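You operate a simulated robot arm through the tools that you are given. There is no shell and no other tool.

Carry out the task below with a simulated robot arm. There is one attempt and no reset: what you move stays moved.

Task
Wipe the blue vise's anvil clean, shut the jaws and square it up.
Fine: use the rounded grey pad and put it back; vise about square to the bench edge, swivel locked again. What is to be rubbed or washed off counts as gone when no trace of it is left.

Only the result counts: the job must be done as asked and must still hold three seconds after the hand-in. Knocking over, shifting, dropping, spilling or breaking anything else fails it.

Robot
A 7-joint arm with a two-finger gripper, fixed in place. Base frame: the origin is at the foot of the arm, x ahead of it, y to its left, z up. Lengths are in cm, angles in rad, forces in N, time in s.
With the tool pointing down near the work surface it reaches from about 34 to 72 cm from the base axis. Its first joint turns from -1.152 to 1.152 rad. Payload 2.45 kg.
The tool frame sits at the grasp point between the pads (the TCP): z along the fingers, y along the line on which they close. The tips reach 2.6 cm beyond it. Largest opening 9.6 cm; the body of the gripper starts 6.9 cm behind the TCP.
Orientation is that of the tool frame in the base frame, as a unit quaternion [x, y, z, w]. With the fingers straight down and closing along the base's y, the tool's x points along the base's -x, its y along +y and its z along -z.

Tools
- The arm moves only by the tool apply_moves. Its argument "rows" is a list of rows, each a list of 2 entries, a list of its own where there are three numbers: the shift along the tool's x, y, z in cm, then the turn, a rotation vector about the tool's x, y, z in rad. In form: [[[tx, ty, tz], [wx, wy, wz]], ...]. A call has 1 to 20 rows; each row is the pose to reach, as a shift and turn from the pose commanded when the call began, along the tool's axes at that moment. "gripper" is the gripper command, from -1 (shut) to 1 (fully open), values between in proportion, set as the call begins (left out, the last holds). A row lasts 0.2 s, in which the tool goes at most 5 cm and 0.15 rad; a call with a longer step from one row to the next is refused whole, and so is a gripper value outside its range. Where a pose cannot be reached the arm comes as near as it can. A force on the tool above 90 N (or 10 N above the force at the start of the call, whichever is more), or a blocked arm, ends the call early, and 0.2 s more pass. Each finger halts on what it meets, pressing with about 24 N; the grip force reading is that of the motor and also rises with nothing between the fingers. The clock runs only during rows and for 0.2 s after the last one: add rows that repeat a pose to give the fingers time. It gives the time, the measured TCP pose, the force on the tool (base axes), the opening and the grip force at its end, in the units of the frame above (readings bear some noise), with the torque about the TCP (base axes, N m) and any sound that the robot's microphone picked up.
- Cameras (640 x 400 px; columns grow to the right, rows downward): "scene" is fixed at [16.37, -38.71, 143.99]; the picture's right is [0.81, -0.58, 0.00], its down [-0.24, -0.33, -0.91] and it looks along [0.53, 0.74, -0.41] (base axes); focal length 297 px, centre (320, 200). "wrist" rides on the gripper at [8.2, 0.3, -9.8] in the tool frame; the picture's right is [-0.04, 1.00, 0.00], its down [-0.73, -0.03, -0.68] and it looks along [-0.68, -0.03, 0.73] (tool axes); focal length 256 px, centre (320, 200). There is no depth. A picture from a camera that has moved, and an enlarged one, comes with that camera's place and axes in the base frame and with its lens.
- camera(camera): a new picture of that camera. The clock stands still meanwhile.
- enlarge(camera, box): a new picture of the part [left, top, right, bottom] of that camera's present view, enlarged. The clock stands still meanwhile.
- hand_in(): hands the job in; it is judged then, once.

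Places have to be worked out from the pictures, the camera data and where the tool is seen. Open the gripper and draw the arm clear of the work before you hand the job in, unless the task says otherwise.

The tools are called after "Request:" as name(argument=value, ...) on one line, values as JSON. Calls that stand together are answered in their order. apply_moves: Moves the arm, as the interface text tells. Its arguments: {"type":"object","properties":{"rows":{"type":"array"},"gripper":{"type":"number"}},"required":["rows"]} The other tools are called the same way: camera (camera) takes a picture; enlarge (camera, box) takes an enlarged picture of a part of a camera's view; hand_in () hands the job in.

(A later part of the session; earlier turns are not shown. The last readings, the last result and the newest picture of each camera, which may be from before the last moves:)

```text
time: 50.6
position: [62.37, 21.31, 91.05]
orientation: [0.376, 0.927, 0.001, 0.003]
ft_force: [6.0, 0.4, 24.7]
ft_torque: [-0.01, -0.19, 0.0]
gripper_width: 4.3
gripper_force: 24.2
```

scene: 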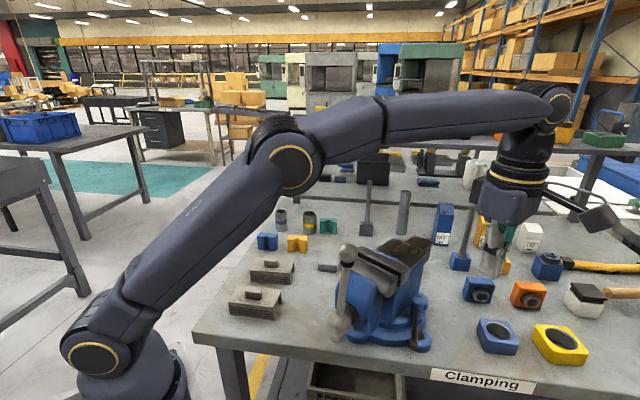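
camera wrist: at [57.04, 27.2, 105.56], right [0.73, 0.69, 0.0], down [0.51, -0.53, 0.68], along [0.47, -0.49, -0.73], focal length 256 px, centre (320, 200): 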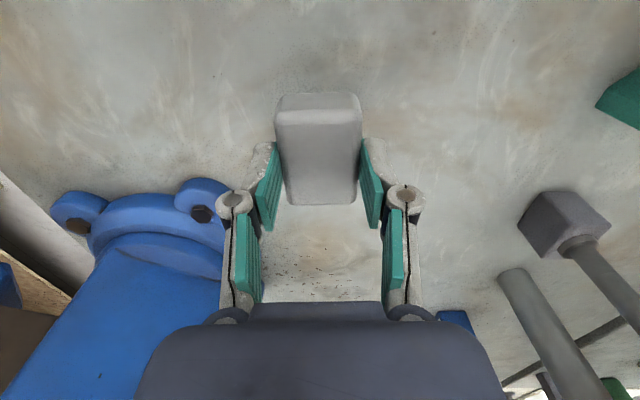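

The pad is on the bench. I ease the pressure and open the fingers.

Request:
apply_moves(rows=[[[0, 0, -0.1], [0, 0, 0]], [[0, 0, -0.1], [0, 0, 0]]])

Request:
apply_moves(rows=[[[0, 0, 0], [0, 0, 0]], [[0, 0, 0], [0, 0, 0]], [[0, 0, 0], [0, 0, 0]], [[0, 0, 0], [0, 0, 0]], [[0, 0, 0], [0, 0, 0]]], gripper=1)

Request:
camera(camera="wrist")

Request:
enlarge(camera="scene", box=[290, 220, 370, 290])

```text
time: 51.2
position: [62.41, 21.41, 91.08]
orientation: [0.376, 0.927, 0.0, 0.001]
ft_force: [9.3, -1.2, 17.6]
ft_torque: [0.03, -0.42, -0.02]
gripper_width: 4.3
gripper_force: 24.1
```

```text
time: 52.4
position: [62.37, 21.43, 90.97]
orientation: [0.376, 0.927, -0.001, -0.001]
ft_force: [0.8, -0.1, 0.6]
ft_torque: [0.01, -0.02, 0.01]
gripper_width: 9.6
gripper_force: 0.1
```

```text
taken
camera wrist: at [56.89, 27.17, 100.68], right [0.73, 0.69, 0.0], down [0.51, -0.53, 0.68], along [0.47, -0.49, -0.73], focal length 256 px, centre (320, 200)
```

wrist: 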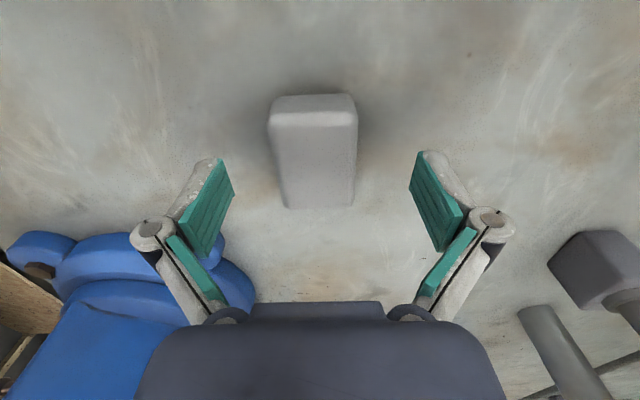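

```text
5.71 times, centred on (330, 255) of scene
camera zoom: at [16.37, -38.71, 143.99], right [0.81, -0.58, 0.0], down [-0.24, -0.33, -0.91], along [0.53, 0.74, -0.41], focal length 1698 px, centre (263, -114)
```

zoom: 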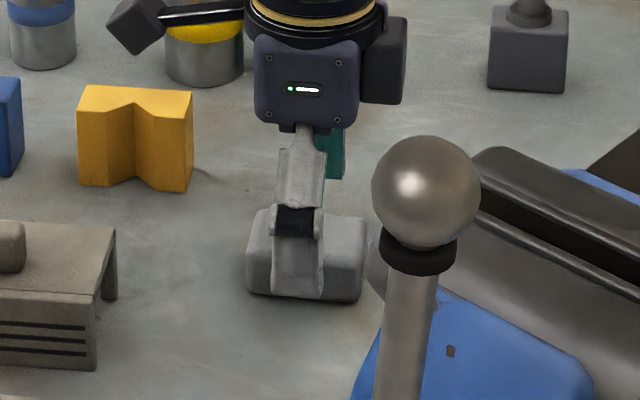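

The pad sits about half a centimetre off its original spot sideways. I centre the gripper where it originally was and nudge it back by closing just onto it, then open again.

Request:
apply_moves(rows=[[[0, 0.15, 0], [0, 0, 0]], [[0, 0.28, 0], [0, 0, 0]], [[0, 0.28, 0], [0, 0, 0]], [[0, 0.28, 0], [0, 0, 0]], [[0, 0.28, 0], [0, 0, 0]], [[0, 0.28, 0], [0, 0, 0]]], gripper=-0.1)

Request:
apply_moves(rows=[[[0, 0, 0], [0, 0, 0]], [[0, 0, 0], [0, 0, 0]], [[0, 0, 0], [0, 0, 0]], [[0, 0, 0], [0, 0, 0]], [[0, 0, 0], [0, 0, 0]]], gripper=1)

Request:
enlarge(camera="scene", box=[290, 220, 370, 290])

Request:
camera(camera="wrist")

```text
time: 53.8
position: [62.37, 21.55, 91.07]
orientation: [0.377, 0.926, 0.0, 0.0]
ft_force: [0.4, -0.4, -0.8]
ft_torque: [0.0, 0.01, 0.02]
gripper_width: 4.41
gripper_force: 0.6
```

```text
time: 55.0
position: [62.54, 21.47, 90.98]
orientation: [0.376, 0.927, 0.0, 0.0]
ft_force: [0.5, -0.6, -0.2]
ft_torque: [0.02, -0.02, 0.02]
gripper_width: 9.59
gripper_force: 0.1
```

```text
5.71 times, centred on (330, 255) of scene
camera zoom: at [16.37, -38.71, 143.99], right [0.81, -0.58, 0.0], down [-0.24, -0.33, -0.91], along [0.53, 0.74, -0.41], focal length 1698 px, centre (263, -114)
```

zoom: 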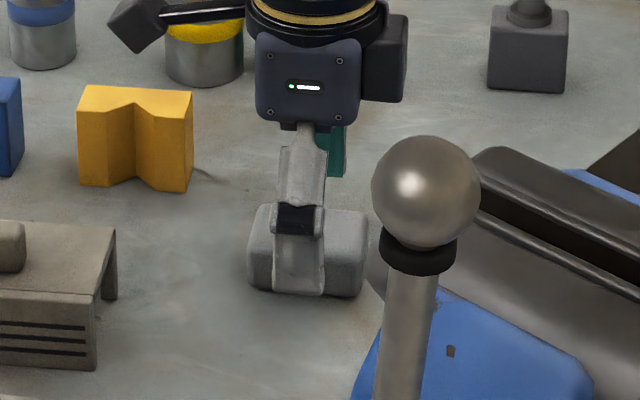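

```text
taken
camera wrist: at [57.07, 27.32, 100.66], right [0.73, 0.69, 0.0], down [0.51, -0.53, 0.68], along [0.47, -0.49, -0.73], focal length 256 px, centre (320, 200)
```

wrist: 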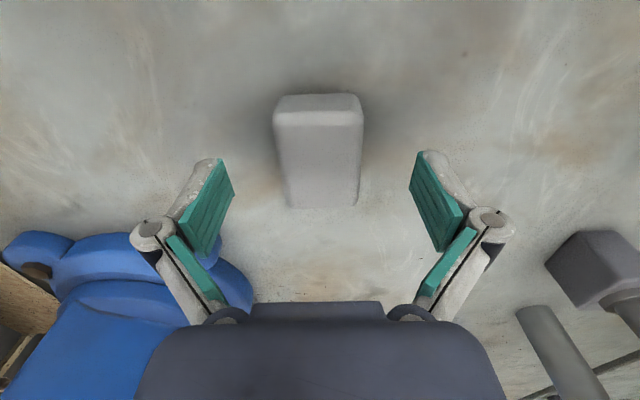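

The pad is back within a couple of millimetres. I lift away and go to inspect the spindle handle.

Request:
apply_moves(rows=[[[0, 0, -2], [0, 0, 0]], [[0, 0, -6], [0, 0, 0]], [[0, 0, -10], [0, 0, 0]], [[0, 0, -14], [0, 0, 0]], [[0, 0, -18], [0, 0, 0]], [[0, 0, -22], [0, 0, 0]], [[0, -2, -26], [0, 0, 0]], [[0.8, -6, -29], [0, 0, 0]], [[1.6, -10, -31], [0, 0, 0]], [[2.4, -14, -33], [0, 0, 0]], [[3.2, -18, -34], [0, 0, 0]], [[4, -22, -34], [0, 0, 0]], [[4.6, -26, -34], [0, 0, 0]], [[4.6, -27.5, -34], [0, 0, 0]]], gripper=-1)

Request:
camera(camera="wrist")

Request:
enlarge(camera="scene", box=[320, 230, 440, 350])

```text
refused: row 8 steps farther than a row can; nothing moved
```

```text
taken
camera wrist: at [57.07, 27.32, 100.66], right [0.73, 0.69, 0.0], down [0.51, -0.53, 0.68], along [0.47, -0.49, -0.73], focal length 256 px, centre (320, 200)
```

wrist: 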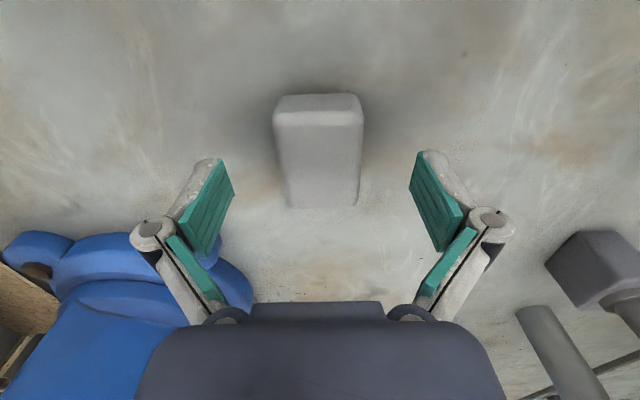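

```text
3.33 times, centred on (380, 290) of scene
camera zoom: at [16.37, -38.71, 143.99], right [0.81, -0.58, 0.0], down [-0.24, -0.33, -0.91], along [0.53, 0.74, -0.41], focal length 990 px, centre (120, -100)
```

zoom: 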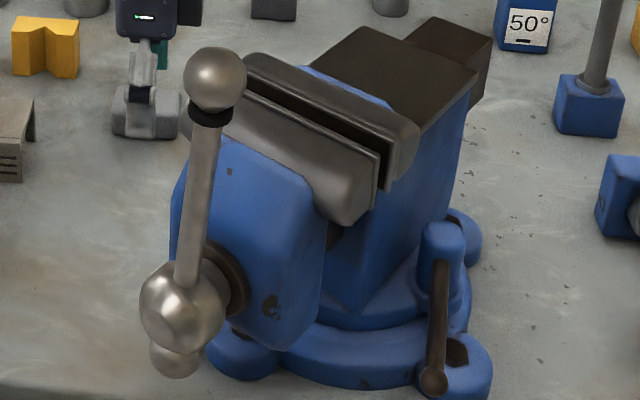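

That call was refused, luckily: it would have closed the fingers too early. I lift with the gripper kept open first.

Request:
apply_moves(rows=[[[0, 0, -2], [0, 0, 0]], [[0, 0, -6], [0, 0, 0]], [[0, 0, -10], [0, 0, 0]], [[0, 0, -14], [0, 0, 0]], [[0, 0, -18], [0, 0, 0]], [[0, 0, -22], [0, 0, 0]], [[0, 0, -26], [0, 0, 0]]], gripper=1)

Request:
apply_moves(rows=[[[0.8, -4, -2], [0, 0, 0]], [[1.6, -8, -4], [0, 0, 0]], [[2.4, -12, -6], [0, 0, 0]], [[3.2, -16, -8], [0, 0, 0]], [[4, -20, -8], [0, 0, 0]], [[4.6, -24, -8], [0, 0, 0]], [[4.6, -27.5, -8], [0, 0, 0]], [[4.6, -27.5, -8], [0, 0, 0]]], gripper=-1)

Request:
camera(camera="wrist")

```text
time: 56.6
position: [62.91, 21.54, 117.02]
orientation: [0.376, 0.926, -0.001, 0.0]
ft_force: [-1.2, -0.4, 1.0]
ft_torque: [0.01, -0.05, -0.02]
gripper_width: 9.61
gripper_force: 0.2
```

```text
time: 58.4
position: [40.12, 5.1, 124.91]
orientation: [0.376, 0.927, 0.0, 0.0]
ft_force: [0.0, 0.3, -0.3]
ft_torque: [0.0, -0.03, 0.03]
gripper_width: 0.0
gripper_force: 24.5
```

```text
taken
camera wrist: at [34.71, 10.88, 134.73], right [0.73, 0.69, 0.0], down [0.51, -0.53, 0.68], along [0.47, -0.49, -0.73], focal length 256 px, centre (320, 200)
```

wrist: 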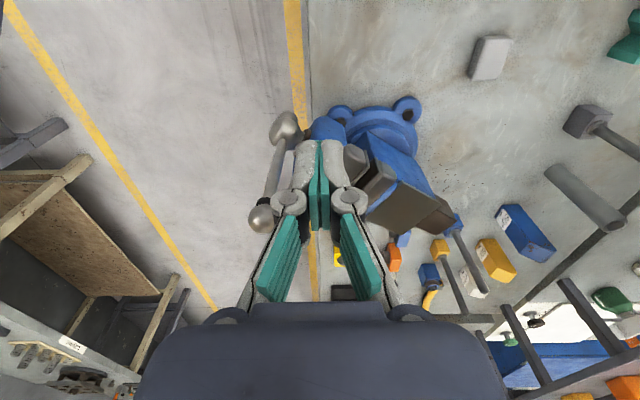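

The pad is done. From the geometry the handle can't do a full turn at the present yaw without touching the bench edge, so I'll unlock the swivel and square the vise first. I move over to the right of the vise, gripper open, turned to match the lock lever.

Request:
apply_moves(rows=[[[-3, -1.3, 0], [0, 0, -0.14]], [[-6, -2.6, 0], [0, 0, -0.28]], [[-9, -4, 0], [0, 0, -0.42]], [[-12, -5.3, 0], [0, 0, -0.56]], [[-15, -6.7, 0], [0, 0, -0.7]], [[-18, -8, 0], [0, 0, -0.84]], [[-21, -9.3, 0], [0, 0, -0.98]], [[-24.6, -10.95, 0], [0, 0, -1.12]], [[-24.6, -10.95, 4], [0, 0, -1.26]], [[-24.6, -10.95, 8], [0, 0, -1.393]], [[-24.6, -10.95, 10], [0, 0, -1.393]]], gripper=0)

Request:
camera(camera="wrist")

Request:
camera(camera="scene")

```text
time: 60.8
position: [50.12, -19.97, 114.81]
orientation: [-0.307, 0.952, 0.0, 0.001]
ft_force: [0.4, 0.0, -1.3]
ft_torque: [0.02, 0.06, -0.01]
gripper_width: 4.81
gripper_force: 0.0
```

```text
taken
camera wrist: at [43.41, -24.64, 124.5], right [-0.55, 0.83, 0.0], down [0.61, 0.4, 0.68], along [0.57, 0.37, -0.73], focal length 256 px, centre (320, 200)
```

wrist: 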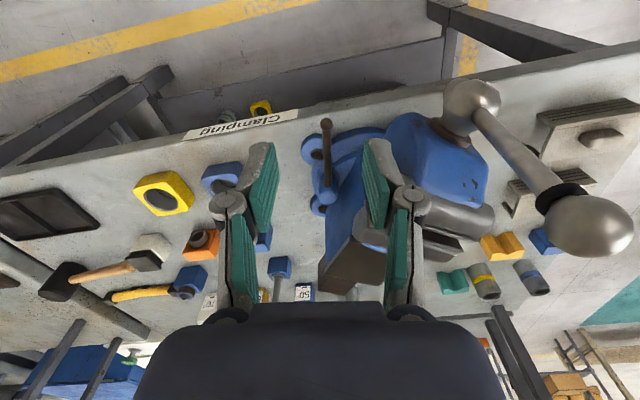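

```text
taken
```

scene: 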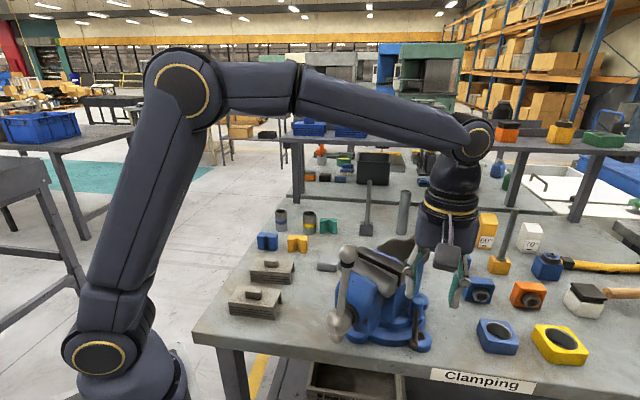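

Request:
enlarge(camera="wrist", box=[270, 100, 400, 230])

Request:
enlarge(camera="wrist", box=[360, 60, 640, 280])

```text
3.08 times, centred on (335, 165) of wrist
camera zoom: at [43.41, -24.64, 124.5], right [-0.55, 0.83, 0.0], down [0.61, 0.4, 0.68], along [0.57, 0.37, -0.73], focal length 788 px, centre (274, 308)
```

zoom: 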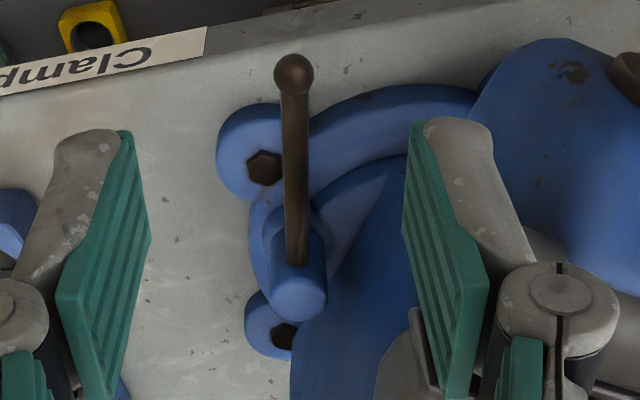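

```text
1.82 times, centred on (500, 170) of wrist
camera zoom: at [43.41, -24.64, 124.5], right [-0.55, 0.83, 0.0], down [0.61, 0.4, 0.68], along [0.57, 0.37, -0.73], focal length 465 px, centre (-7, 254)
```

zoom: 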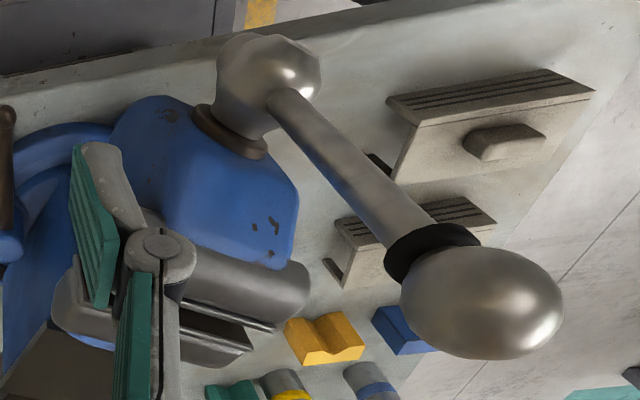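

The lever runs from the boss axis near (64.3, -9.4) to a knob at (55.4, -15.8), z≈94.5, aligned with my tool. I tilt the tool 30° so the hand leans away from the jaws and move to a pre-grasp pose.

Request:
apply_moves(rows=[[[-1, 0, 2], [0, -0.13, 0]], [[-2, 0.1, 4], [0, -0.26, 0]], [[-3, 0.2, 6.5], [0, -0.39, 0]], [[-4, 0.28, 9], [0, -0.524, 0]], [[-4.18, 0.28, 11.8], [0, -0.524, 0]], [[-4.18, 0.28, 11.8], [0, -0.524, 0]]], gripper=-0.2)

Request:
camera(camera="wrist")

Request:
enlarge(camera="scene", box=[340, 210, 500, 370])

```text
time: 62.2
position: [53.65, -17.31, 103.16]
orientation: [-0.295, 0.92, 0.079, 0.246]
ft_force: [-0.2, 0.5, 0.4]
ft_torque: [0.02, -0.03, 0.0]
gripper_width: 3.82
gripper_force: 0.0
```

```text
taken
camera wrist: at [43.83, -24.27, 107.44], right [-0.55, 0.83, 0.02], down [0.26, 0.15, 0.96], along [0.79, 0.53, -0.3], focal length 256 px, centre (320, 200)
```

wrist: 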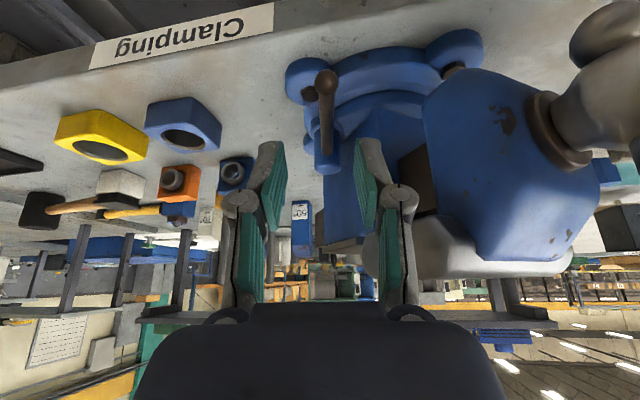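

```text
2.50 times, centred on (420, 290) of scene
camera zoom: at [16.37, -38.71, 143.99], right [0.81, -0.58, 0.0], down [-0.24, -0.33, -0.91], along [0.53, 0.74, -0.41], focal length 743 px, centre (70, -25)
```

zoom: 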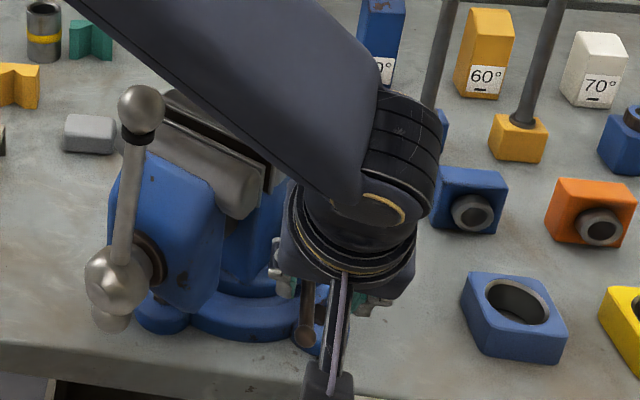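

The lever is centred between the fingers to within half a centimetre. I correct that and advance along the tool axis.

Request:
apply_moves(rows=[[[0, 0.45, 2], [0, 0, 0]], [[0, 0.45, 4], [0, 0, 0]], [[0, 0.45, 6], [0, 0, 0]], [[0, 0.45, 7.5], [0, 0, 0]], [[0, 0.45, 8.5], [0, 0, 0]], [[0, 0.45, 8.5], [0, 0, 0]]])

Request:
camera(camera="wrist")

Request:
enlarge(camera="scene", box=[340, 210, 500, 370])

```text
time: 63.6
position: [56.54, -14.5, 95.73]
orientation: [-0.295, 0.92, 0.079, 0.247]
ft_force: [-0.3, -0.6, 0.7]
ft_torque: [0.0, 0.0, 0.0]
gripper_width: 3.83
gripper_force: 0.1
```

```text
taken
camera wrist: at [46.82, -21.29, 99.99], right [-0.55, 0.83, 0.02], down [0.26, 0.15, 0.95], along [0.79, 0.53, -0.3], focal length 256 px, centre (320, 200)
```

wrist: 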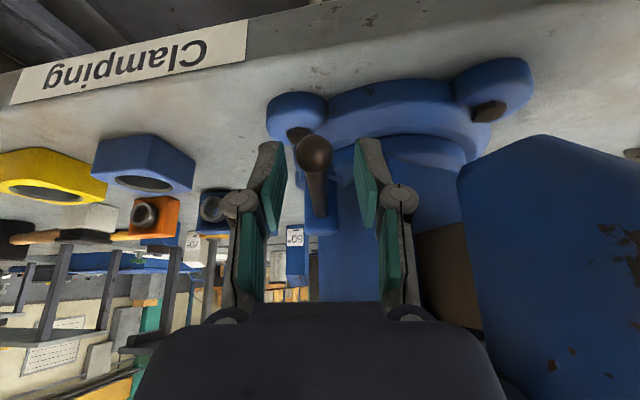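

```text
2.50 times, centred on (420, 290) of scene
camera zoom: at [16.37, -38.71, 143.99], right [0.81, -0.58, 0.0], down [-0.24, -0.33, -0.91], along [0.53, 0.74, -0.41], focal length 743 px, centre (70, -25)
```

zoom: 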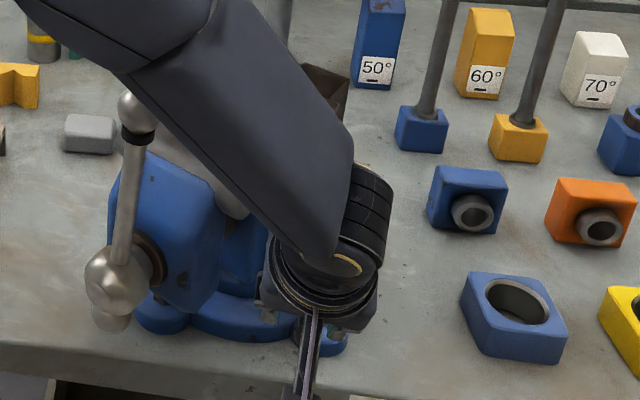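

The lever sits between the finger pads just inside its knob. I close on it.

Request:
apply_moves(rows=[[[0, -0.25, 0.2], [0, 0, 0]], [[0, -0.25, 0.2], [0, 0, 0]], [[0, -0.25, 0.2], [0, 0, 0]], [[0, -0.25, 0.2], [0, 0, 0]], [[0, -0.25, 0.2], [0, 0, 0]]], gripper=-1)

Request:
camera(camera="wrist")

```text
time: 64.8
position: [56.85, -14.52, 95.7]
orientation: [-0.296, 0.919, 0.079, 0.247]
ft_force: [-2.4, 4.4, 1.8]
ft_torque: [0.09, -0.03, 0.36]
gripper_width: 1.08
gripper_force: 37.7
```

```text
taken
camera wrist: at [47.04, -21.44, 99.87], right [-0.55, 0.83, 0.02], down [0.26, 0.15, 0.95], along [0.79, 0.54, -0.3], focal length 256 px, centre (320, 200)
```

wrist: 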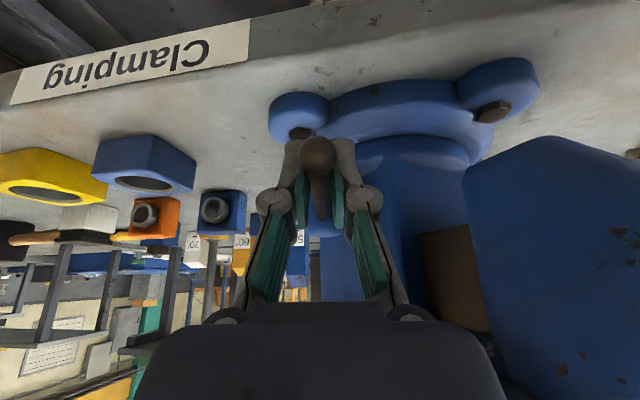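

Gripped on the lever (1.1 cm opening). I try swinging it counter-clockwise (outwards) by 0.3 rad and read the forces.

Request:
apply_moves(rows=[[[-0.01, -0.452, 0.006], [-0.025, 0, -0.0433]], [[-0.039, -0.9025, 0.0226], [-0.05, 0, -0.0866]], [[-0.088, -1.351, 0.051], [-0.075, 0, -0.13]], [[-0.156, -1.796, 0.09], [-0.1, 0, -0.1732]], [[-0.35, -2.671, 0.202], [-0.15, 0, -0.2598]], [[-0.35, -2.671, 0.202], [-0.15, 0, -0.2598]]])

Request:
camera(camera="wrist")

```text
time: 66.2
position: [58.75, -16.49, 95.56]
orientation: [-0.43, 0.865, 0.115, 0.23]
ft_force: [0.2, 10.8, -6.3]
ft_torque: [-0.16, 0.19, 0.33]
gripper_width: 1.05
gripper_force: 37.6
```

```text
taken
camera wrist: at [51.36, -25.99, 99.87], right [-0.78, 0.63, 0.02], down [0.2, 0.22, 0.95], along [0.6, 0.75, -0.3], focal length 256 px, centre (320, 200)
```

wrist: 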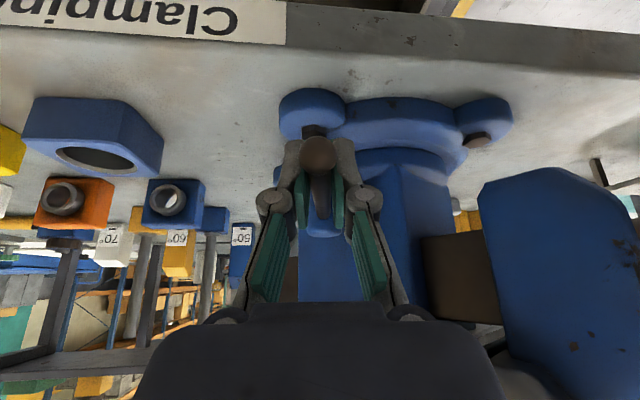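

The lever follows with about 10 N. I keep swinging it further by 0.6 rad.

Request:
apply_moves(rows=[[[-0.039, -0.9025, 0.0226], [-0.05, 0, -0.0866]], [[-0.156, -1.796, 0.09], [-0.1, 0, -0.1732]], [[-0.35, -2.671, 0.202], [-0.15, 0, -0.2598]], [[-0.618, -3.52, 0.357], [-0.2, 0, -0.3464]], [[-0.9585, -4.334, 0.553], [-0.25, 0, -0.433]], [[-1.3676, -5.104, 0.7895], [-0.3, 0, -0.5196]], [[-1.3676, -5.104, 0.7895], [-0.3, 0, -0.5196]]])

Request:
camera(camera="wrist")

Request:
enlarge(camera="scene", box=[340, 210, 500, 370])

```text
time: 67.8
position: [63.59, -18.21, 95.54]
orientation: [-0.667, 0.699, 0.18, 0.188]
ft_force: [-2.5, 12.5, -5.6]
ft_torque: [0.22, 0.02, 0.08]
gripper_width: 1.04
gripper_force: 37.7
```

```text
taken
camera wrist: at [62.86, -30.38, 99.87], right [-1.0, 0.08, 0.02], down [0.04, 0.29, 0.96], along [0.07, 0.95, -0.3], focal length 256 px, centre (320, 200)
```

wrist: 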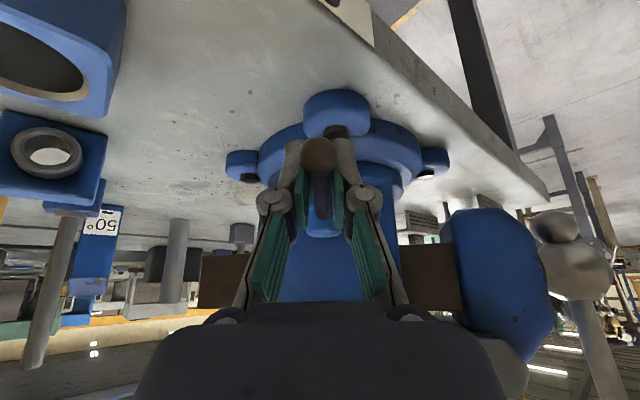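

```text
2.50 times, centred on (420, 290) of scene
camera zoom: at [16.38, -38.68, 144.0], right [0.81, -0.58, 0.0], down [-0.24, -0.33, -0.91], along [0.53, 0.74, -0.41], focal length 743 px, centre (70, -25)
```

zoom: 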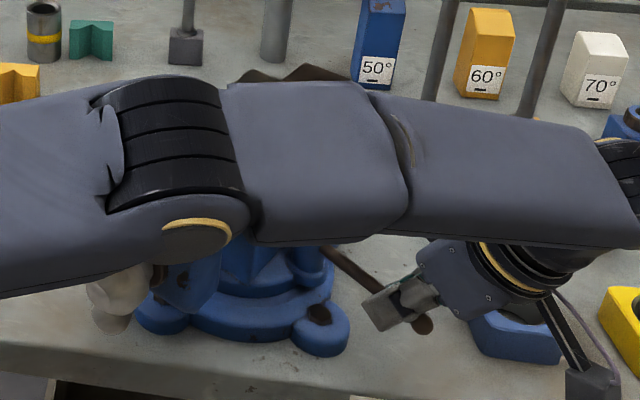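

The lever moves on steadily. I continue another 0.4 rad looking for its end stop.

Request:
apply_moves(rows=[[[-0.039, -0.9025, 0.0226], [-0.05, 0, -0.0866]], [[-0.156, -1.796, 0.09], [-0.1, 0, -0.1732]], [[-0.35, -2.671, 0.202], [-0.15, 0, -0.2598]], [[-0.618, -3.52, 0.357], [-0.2, 0, -0.3464]], [[-0.618, -3.52, 0.357], [-0.2, 0, -0.3464]]])

Request:
camera(camera="scene")

Request:
camera(camera="wrist")

```text
time: 69.0
position: [63.7, -16.68, 96.13]
orientation: [0.791, -0.557, -0.207, -0.146]
ft_force: [18.0, -29.4, -21.2]
ft_torque: [-0.9, -0.25, -1.62]
gripper_width: 1.92
gripper_force: 43.8
out of reach, approached as far as the arm can: row 2, 3, 4, 5
```

```text
taken
```

scene: 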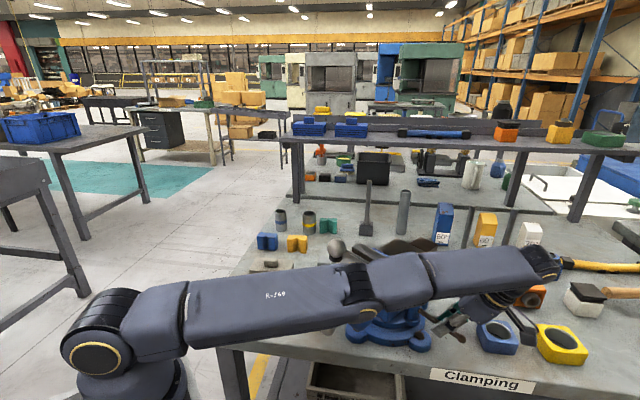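

```text
taken
camera wrist: at [67.63, -28.15, 100.55], right [-0.95, -0.3, 0.02], down [-0.08, 0.3, 0.95], along [-0.29, 0.9, -0.31], focal length 256 px, centre (320, 200)
```

wrist: 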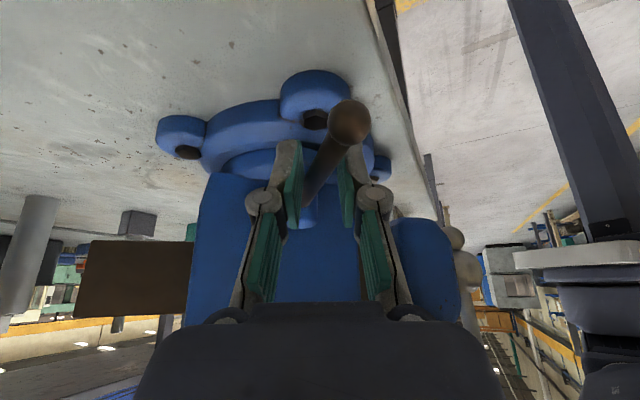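

The arm hit its reach limit and the tool twisted on the lever, so I release the lever and withdraw upward and toward the base.

Request:
apply_moves(rows=[[[0, 0, 0], [0, 0, 0]], [[0, 0, 0], [0, 0, 0]], [[0, 0, 0], [0, 0, 0]], [[0, 0, 0], [0, 0, 0]]], gripper=0.1)

Request:
camera(camera="wrist")

```text
time: 70.0
position: [63.54, -16.04, 96.47]
orientation: [0.792, -0.553, -0.212, -0.149]
ft_force: [0.2, -0.1, 0.8]
ft_torque: [-0.02, 0.01, -0.02]
gripper_width: 5.28
gripper_force: 0.1
```

```text
taken
camera wrist: at [67.61, -27.71, 100.74], right [-0.95, -0.31, 0.02], down [-0.07, 0.29, 0.95], along [-0.3, 0.91, -0.3], focal length 256 px, centre (320, 200)
```

wrist: 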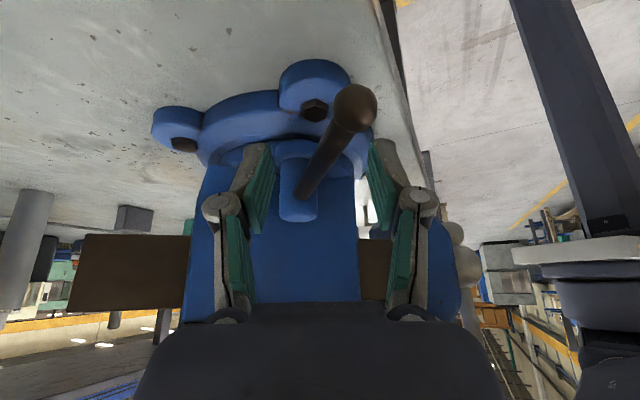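

The lever is free of the fingers. I back the hand straight up.

Request:
apply_moves(rows=[[[-0.5, 0, -0.9], [0, 0, 0]], [[-1, 0, -1.75], [0, 0, 0]], [[-2, 0, -3.5], [0, 0, 0]], [[-3, 0, -5.2], [0, 0, 0]]])

Request:
camera(camera="wrist")

```text
time: 71.0
position: [63.23, -16.06, 101.4]
orientation: [0.792, -0.554, -0.212, -0.148]
ft_force: [0.4, -0.2, -0.1]
ft_torque: [0.0, 0.0, 0.06]
gripper_width: 5.29
gripper_force: 0.0
out of reach, approached as far as the arm can: row 3, 4
```

```text
taken
camera wrist: at [67.24, -27.57, 105.69], right [-0.95, -0.31, 0.02], down [-0.07, 0.29, 0.95], along [-0.3, 0.91, -0.3], focal length 256 px, centre (320, 200)
```

wrist: 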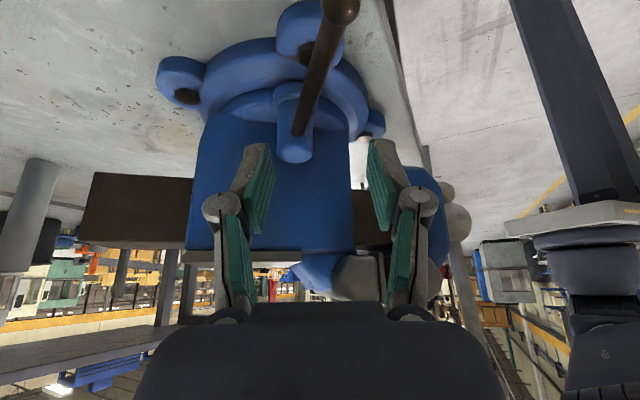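

Request:
apply_moves(rows=[[[-0.8, 1, -1.5], [0, 0, 0]], [[-1.6, 3, -3], [0, 0.1, 0]], [[-2.5, 5, -4.5], [0, 0.2, 0]], [[-3.5, 7.5, -6], [0, 0.3, 0]], [[-4.5, 10, -8], [0, 0.4, 0]], [[-5.9, 13.6, -10], [0, 0.524, 0]], [[-5.9, 13.6, -10], [0, 0.524, 0]]])

Request:
camera(camera="wrist")

Request:
enlarge(camera="scene", box=[320, 210, 480, 370])

```text
time: 72.6
position: [50.25, -20.67, 112.8]
orientation: [0.82, -0.572, 0.0, 0.001]
ft_force: [1.0, -0.5, 0.0]
ft_torque: [-0.02, -0.01, 0.04]
gripper_width: 5.28
gripper_force: 0.1
```

```text
taken
camera wrist: at [52.89, -28.61, 122.42], right [-0.95, -0.31, 0.0], down [-0.22, 0.7, 0.68], along [-0.21, 0.65, -0.74], focal length 256 px, centre (320, 200)
```

wrist: 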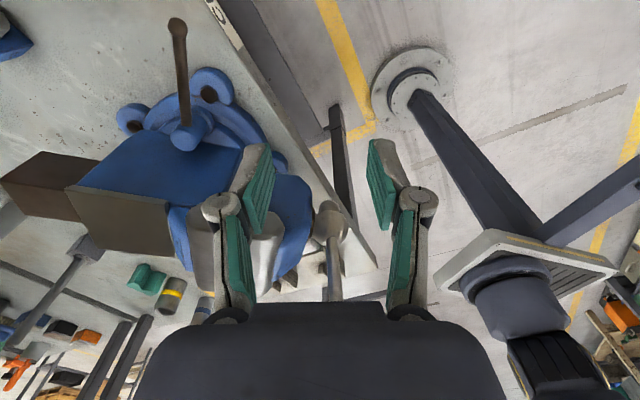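

```text
2.50 times, centred on (400, 290) of scene
camera zoom: at [16.37, -38.71, 143.99], right [0.81, -0.58, 0.0], down [-0.24, -0.33, -0.91], along [0.53, 0.74, -0.41], focal length 743 px, centre (120, -25)
```

zoom: 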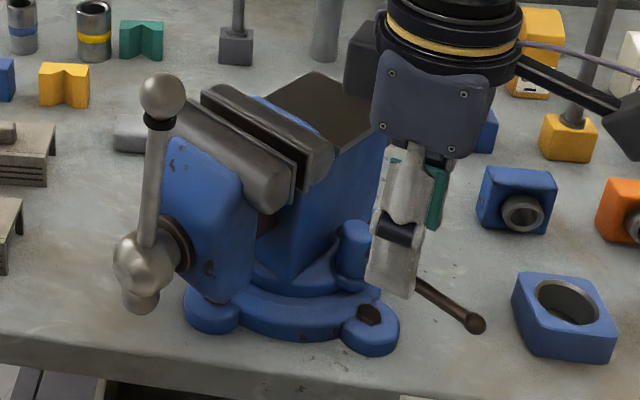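

The lever now points at about 268° and the whole vise has turned slightly, so the swivel is unlocked. I go back up to the overhead starting viewpoint to measure the vise's angle.

Request:
apply_moves(rows=[[[0, 0, -4], [0, 0, 0.1]], [[0, 0, -8], [0, 0, 0.24]], [[-1, 0, -12], [0, 0, 0.38]], [[-3, 0.2, -16], [0, 0, 0.52]], [[-6, 0.5, -19], [0, 0, 0.66]], [[-9, 0.7, -19.3], [0, 0, 0.8]], [[-12, 0.9, -19.3], [0, 0, 0.94]], [[-15, 1.2, -19.3], [0, 0, 1.08]], [[-18, 1.4, -19.3], [0, 0, 1.22]], [[-19.6, 1.56, -19.3], [0, 0, 1.36]], [[-19.6, 1.56, -19.3], [0, 0, 1.5]], [[-19.6, 1.56, -19.3], [0, 0, 1.64]], [[-19.6, 1.56, -19.3], [0, 0, 1.78]], [[-19.6, 1.56, -19.3], [0, 0, 1.92]], [[-19.6, 1.56, -19.3], [0, 0, 1.92]]], gripper=1)

Request:
camera(camera="wrist")

Request:
enlarge(camera="wrist", box=[220, 20, 420, 240])

Request:
enlarge(camera="scene", box=[300, 210, 460, 370])

```text
time: 75.8
position: [42.12, -2.68, 132.07]
orientation: [0.0, 1.0, 0.0, 0.0]
ft_force: [0.1, -1.2, -0.9]
ft_torque: [-0.02, -0.01, 0.04]
gripper_width: 9.62
gripper_force: 0.1
```

```text
taken
camera wrist: at [34.2, -2.45, 141.87], right [0.04, 1.0, 0.0], down [0.73, -0.03, 0.68], along [0.68, -0.03, -0.73], focal length 256 px, centre (320, 200)
```

wrist: 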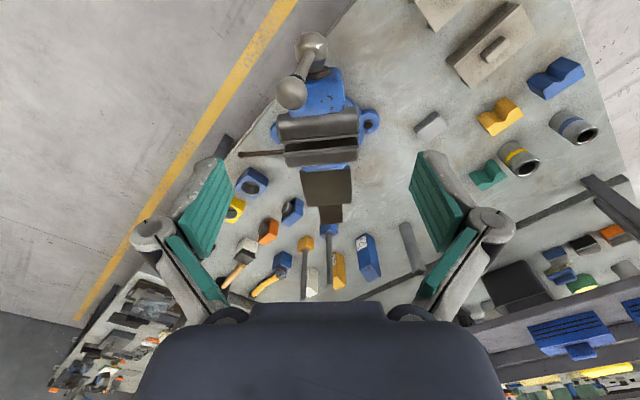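

```text
1.82 times, centred on (320, 130) of wrist
camera zoom: at [34.2, -2.45, 141.87], right [0.04, 1.0, 0.0], down [0.73, -0.03, 0.68], along [0.68, -0.03, -0.73], focal length 465 px, centre (320, 327)
```

zoom: 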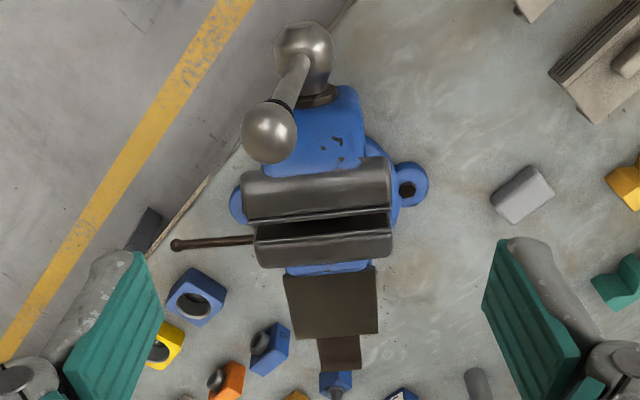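

```text
2.50 times, centred on (380, 290) of scene
camera zoom: at [16.37, -38.71, 143.99], right [0.81, -0.58, 0.0], down [-0.24, -0.33, -0.91], along [0.53, 0.74, -0.41], focal length 743 px, centre (170, -25)
```

zoom: 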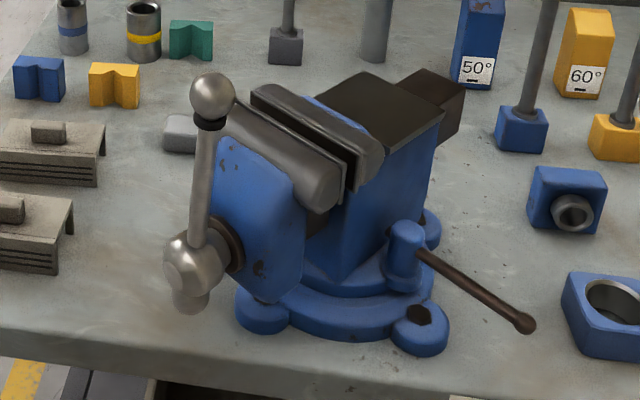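

The vise now sits a few degrees off its earlier angle. I tilt the camera to look straight down, so that the vise and bench-edge directions can be read directly.

Request:
apply_moves(rows=[[[-2, -0.3, 0], [0, 0.14, 0]], [[-4, -0.6, 1], [0, 0.28, 0]], [[-6, -0.9, 2], [0, 0.42, 0]], [[-8, -1.2, 3], [0, 0.56, 0]], [[-9.9, -1.3, 4], [0, 0.7, 0]], [[-9.9, -1.3, 4], [0, 0.75, 0]], [[-9.9, -1.3, 4], [0, 0.75, 0]]])

Request:
camera(camera="wrist")

```text
time: 77.4
position: [40.85, -4.04, 120.92]
orientation: [-0.009, 0.941, -0.006, -0.338]
ft_force: [-1.0, 0.0, 0.3]
ft_torque: [0.0, 0.01, 0.0]
gripper_width: 9.61
gripper_force: 0.0
out of reach, approached as far as the arm can: row 2, 3, 4, 5, 6, 7
```

```text
taken
camera wrist: at [41.01, -3.89, 133.56], right [0.01, 1.0, -0.03], down [1.0, -0.01, 0.06], along [0.06, -0.03, -1.0], focal length 256 px, centre (320, 200)
```

wrist: 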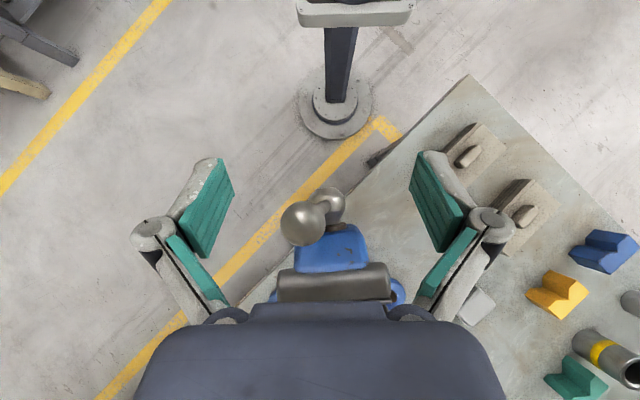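

Request:
enlarge(camera="wrist", box=[230, 60, 490, 320])

```text
1.54 times, centred on (360, 190) of wrist
camera zoom: at [41.01, -3.89, 133.56], right [0.01, 1.0, -0.03], down [1.0, -0.01, 0.06], along [0.06, -0.03, -1.0], focal length 394 px, centre (258, 215)
```

zoom: 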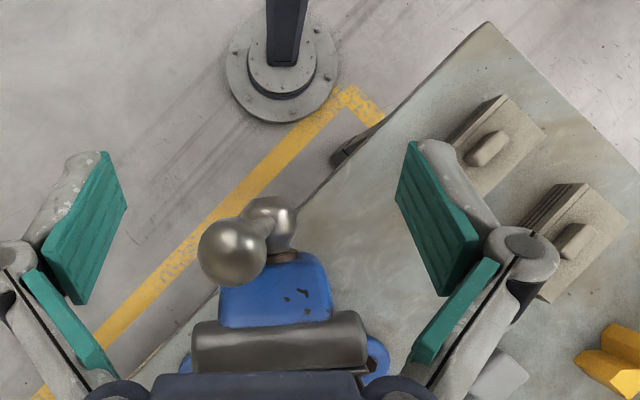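

Looking straight down: the vise axis is at about +4.5° and the bench edge's inward normal at about +45°, so it needs about 40° counter-clockwise. I straighten the tool and move to the left (+y) side of the vise's front body, fingers closed.

Request:
apply_moves(rows=[[[1.9, 0, -2.3], [0, -0.05, 0]], [[3.8, 1, -4.6], [0, -0.15, 0]], [[3.5, 3, -6.5], [0, -0.28, 0]], [[2.5, 5, -8], [0, -0.42, 0]], [[1.2, 7, -9], [0, -0.55, 0]], [[0, 9, -9.7], [0, -0.65, 0]], [[-0.58, 10, -9.7], [0, -0.69, 0]], [[-0.58, 10, -9.7], [0, -0.69, 0]]], gripper=-1)

```text
time: 79.2
position: [47.2, 6.03, 128.09]
orientation: [-0.011, 1.0, -0.004, 0.001]
ft_force: [-0.5, -0.1, -0.3]
ft_torque: [0.01, 0.01, 0.0]
gripper_width: 0.0
gripper_force: 23.9
out of reach, approached as far as the arm can: row 1, 2, 3
```

Request:
apply_moves(rows=[[[0, 0, 0], [0, 0, 0.14]], [[0, 0, 0], [0, 0, 0.28]], [[0, 0, 0], [0, 0, 0.42]], [[0, 0, 0], [0, 0, 0.56]], [[0, 0, 0], [0, 0, 0.7]], [[0, 0, 0], [0, 0, 0.84]], [[0, 0, 0], [0, 0, 0.98]], [[0, 0, 0], [0, 0, 1.12]], [[0, 0, 0], [0, 0, 1.26]], [[0, 0, 0], [0, 0, 1.4]], [[0, 0, 0], [0, 0, 1.515]], [[0, 0, 0], [0, 0, 1.515]]])

Request:
camera(camera="wrist")

```text
time: 81.8
position: [47.23, 6.11, 128.17]
orientation: [0.68, 0.733, -0.002, 0.003]
ft_force: [-0.4, -0.7, 0.8]
ft_torque: [0.0, -0.01, 0.01]
gripper_width: 0.0
gripper_force: 24.1
```

```text
taken
camera wrist: at [47.13, 14.11, 137.8], right [1.0, 0.03, 0.0], down [0.02, -0.73, 0.68], along [0.03, -0.68, -0.73], focal length 256 px, centre (320, 200)
```

wrist: 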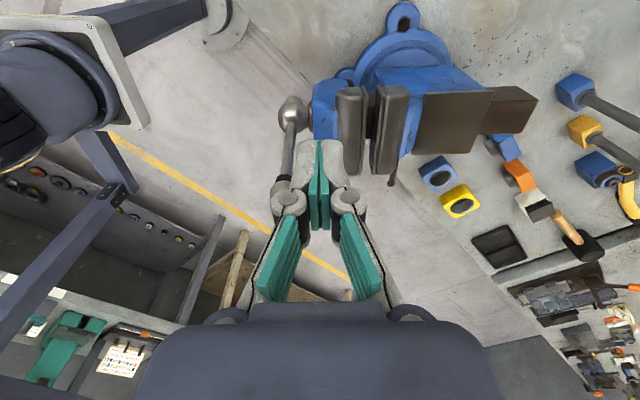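

The front body's left face looks to be near y≈1–2.5. I descend beside it at y≈6.5 to TCP z 101.

Request:
apply_moves(rows=[[[0.4, 0, 4], [0, 0, 0]], [[0.4, 0, 8], [0, 0, 0]], [[0.4, 0, 12], [0, 0, 0]], [[0.4, 0, 16], [0, 0, 0]], [[0.4, 0, 20], [0, 0, 0]], [[0.4, 0, 24], [0, 0, 0]], [[0.4, 0, 27], [0, 0, 0]], [[0.4, 0, 27], [0, 0, 0]]])

Request:
camera(camera="wrist")

Request:
enlarge(camera="scene", box=[300, 190, 460, 350])

```text
time: 83.6
position: [47.3, 6.3, 101.08]
orientation: [0.68, 0.734, -0.001, 0.003]
ft_force: [0.6, 0.2, 0.1]
ft_torque: [-0.01, -0.01, 0.0]
gripper_width: 0.01
gripper_force: 24.2
```

```text
taken
camera wrist: at [47.19, 14.37, 110.67], right [1.0, 0.04, 0.0], down [0.03, -0.73, 0.68], along [0.03, -0.68, -0.73], focal length 256 px, centre (320, 200)
```

wrist: 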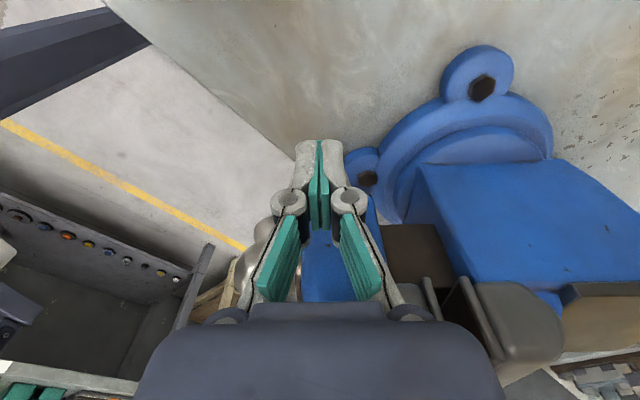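

```text
2.50 times, centred on (380, 270) of scene
camera zoom: at [16.37, -38.71, 143.99], right [0.81, -0.58, 0.0], down [-0.24, -0.33, -0.91], along [0.53, 0.74, -0.41], focal length 743 px, centre (170, 25)
```

zoom: 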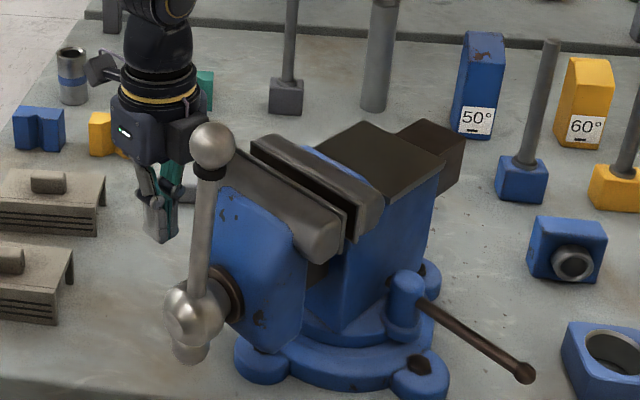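

The closed fingers are beside the front body. I push slowly toward -y until contact shows.

Request:
apply_moves(rows=[[[-0.8, 0, 0], [0, 0, 0]], [[-1.6, 0, 0], [0, 0, 0]], [[-2.4, 0, 0], [0, 0, 0]], [[-3, 0, 0], [0, 0, 0]], [[-3.6, 0, 0], [0, 0, 0]]])

Request:
camera(camera="wrist")

```text
time: 84.8
position: [47.36, 2.62, 101.13]
orientation: [0.679, 0.734, -0.001, 0.002]
ft_force: [-6.8, 4.6, 3.6]
ft_torque: [-0.26, -0.42, 0.04]
gripper_width: 0.0
gripper_force: 23.9
```

```text
taken
camera wrist: at [47.34, 10.75, 110.76], right [1.0, 0.04, 0.0], down [0.03, -0.73, 0.68], along [0.03, -0.68, -0.73], focal length 256 px, centre (320, 200)
```

wrist: 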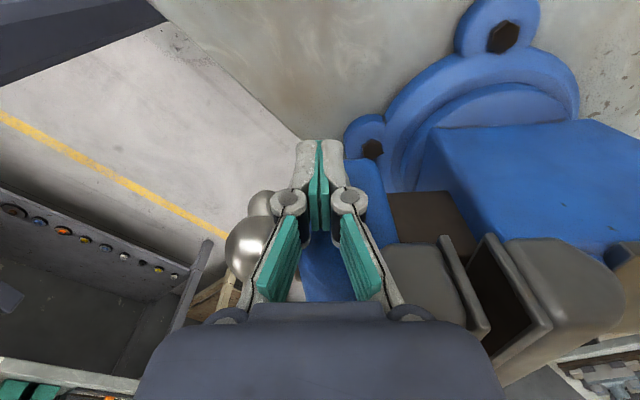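

Contact is felt on the tapered front of the body. I back off slightly, shift 1.7 cm toward the jaws for a squarer contact, and push again along an arc about the swivel centre.

Request:
apply_moves(rows=[[[0.8, 0, 0], [0, 0, 0]], [[0.8, 0.8, 0], [0, 0, 0]], [[0.8, 1.7, 0], [0, 0, 0]], [[0.3, 1.7, 0], [0, 0, 0]], [[-0.2, 1.7, 0], [0, 0, 0]], [[-0.7, 1.7, 0], [0, 0, 0]]])

```text
time: 85.8
position: [47.87, 4.21, 100.99]
orientation: [0.674, 0.739, -0.01, -0.015]
ft_force: [-29.8, 8.7, 20.7]
ft_torque: [-0.41, -1.96, -0.24]
gripper_width: 0.02
gripper_force: 24.2
stopped in row 4: the force on the tool passed its limit at 94 N (the readings are from after the stop); the commanded pose is now the measured one
```

The push was blocked with the splayed finger linkage against the jaw end. I back away and look at whether anything shifted.

Request:
apply_moves(rows=[[[0.5, -0.8, 0], [0, 0, 0]], [[2, -1.1, 0], [0, 0, 0]], [[4.1, -1.1, 0], [0, 0, 0]], [[4.1, -1.1, -3], [0, 0, 0]], [[4.1, -1.1, -6], [0, 0, 0]]])

Request:
camera(camera="wrist")

Request:
enlarge(camera="scene", box=[300, 190, 460, 350])

```text
time: 87.0
position: [46.94, 8.02, 106.82]
orientation: [0.675, 0.738, -0.009, -0.011]
ft_force: [0.4, -0.6, -0.3]
ft_torque: [-0.03, 0.0, 0.01]
gripper_width: 0.0
gripper_force: 24.0
```

```text
taken
camera wrist: at [46.94, 16.0, 116.53], right [1.0, 0.05, -0.03], down [0.06, -0.73, 0.68], along [0.01, -0.68, -0.74], focal length 256 px, centre (320, 200)
```

wrist: 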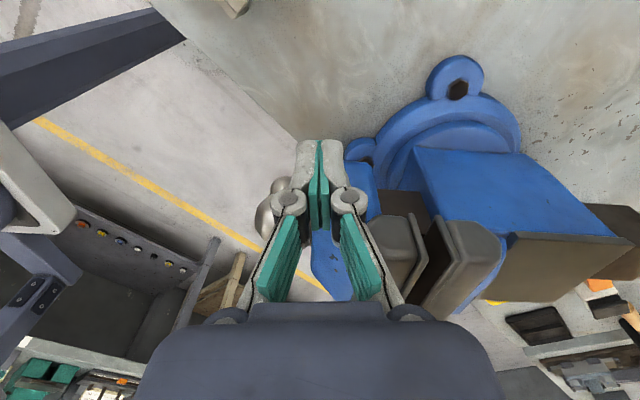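

```text
2.50 times, centred on (380, 270) of scene
camera zoom: at [16.37, -38.71, 143.99], right [0.81, -0.58, 0.0], down [-0.24, -0.33, -0.91], along [0.53, 0.74, -0.41], focal length 743 px, centre (170, 25)
```

zoom: 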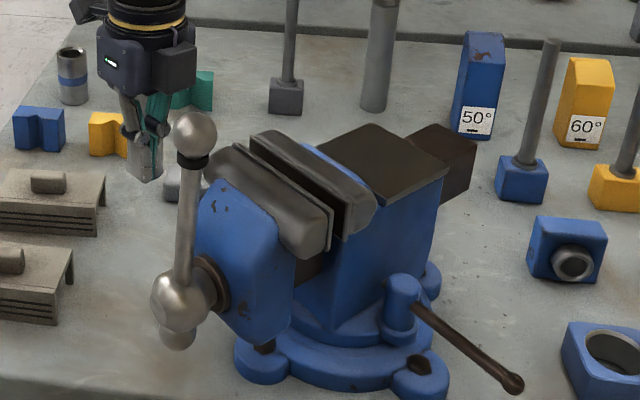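

The vise turned a few degrees further clockwise (it swivels freely). I raise, turn the tool so the linkage spreads across the vise instead of along it, and come back.

Request:
apply_moves(rows=[[[0, 0, -3], [0, 0, 0]], [[0, 0, -6], [0, 0, -0.14]], [[0, 0, -7], [0, 0, -0.28]], [[0, 0, -7], [0, 0, -0.42]], [[0, 0, -7], [0, 0, -0.56]], [[0, 0, -7], [0, 0, -0.7]], [[0, 0, -7], [0, 0, -0.84]], [[0, 0, -7], [0, 0, -0.98]], [[0, 0, -7], [0, 0, -1.12]], [[0, 0, -7], [0, 0, -1.26]], [[0, 0, -7], [0, 0, -1.4]], [[0, 0, -7], [0, 0, -1.54]], [[0, 0, -7], [0, 0, -1.54]]])

Request:
camera(camera="wrist")

```text
time: 89.8
position: [47.09, 7.99, 114.0]
orientation: [-0.031, 0.999, 0.002, -0.014]
ft_force: [-1.0, -0.2, 0.2]
ft_torque: [0.0, -0.01, -0.02]
gripper_width: 0.0
gripper_force: 24.3
```

```text
taken
camera wrist: at [39.4, 7.67, 123.81], right [-0.02, 1.0, 0.0], down [0.75, 0.01, 0.66], along [0.66, 0.01, -0.75], focal length 256 px, centre (320, 200)
```

wrist: 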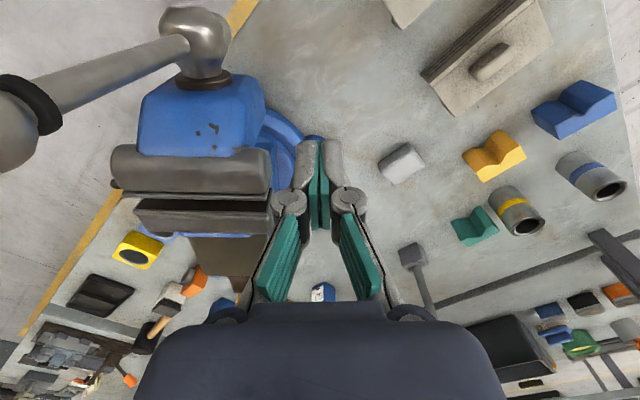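

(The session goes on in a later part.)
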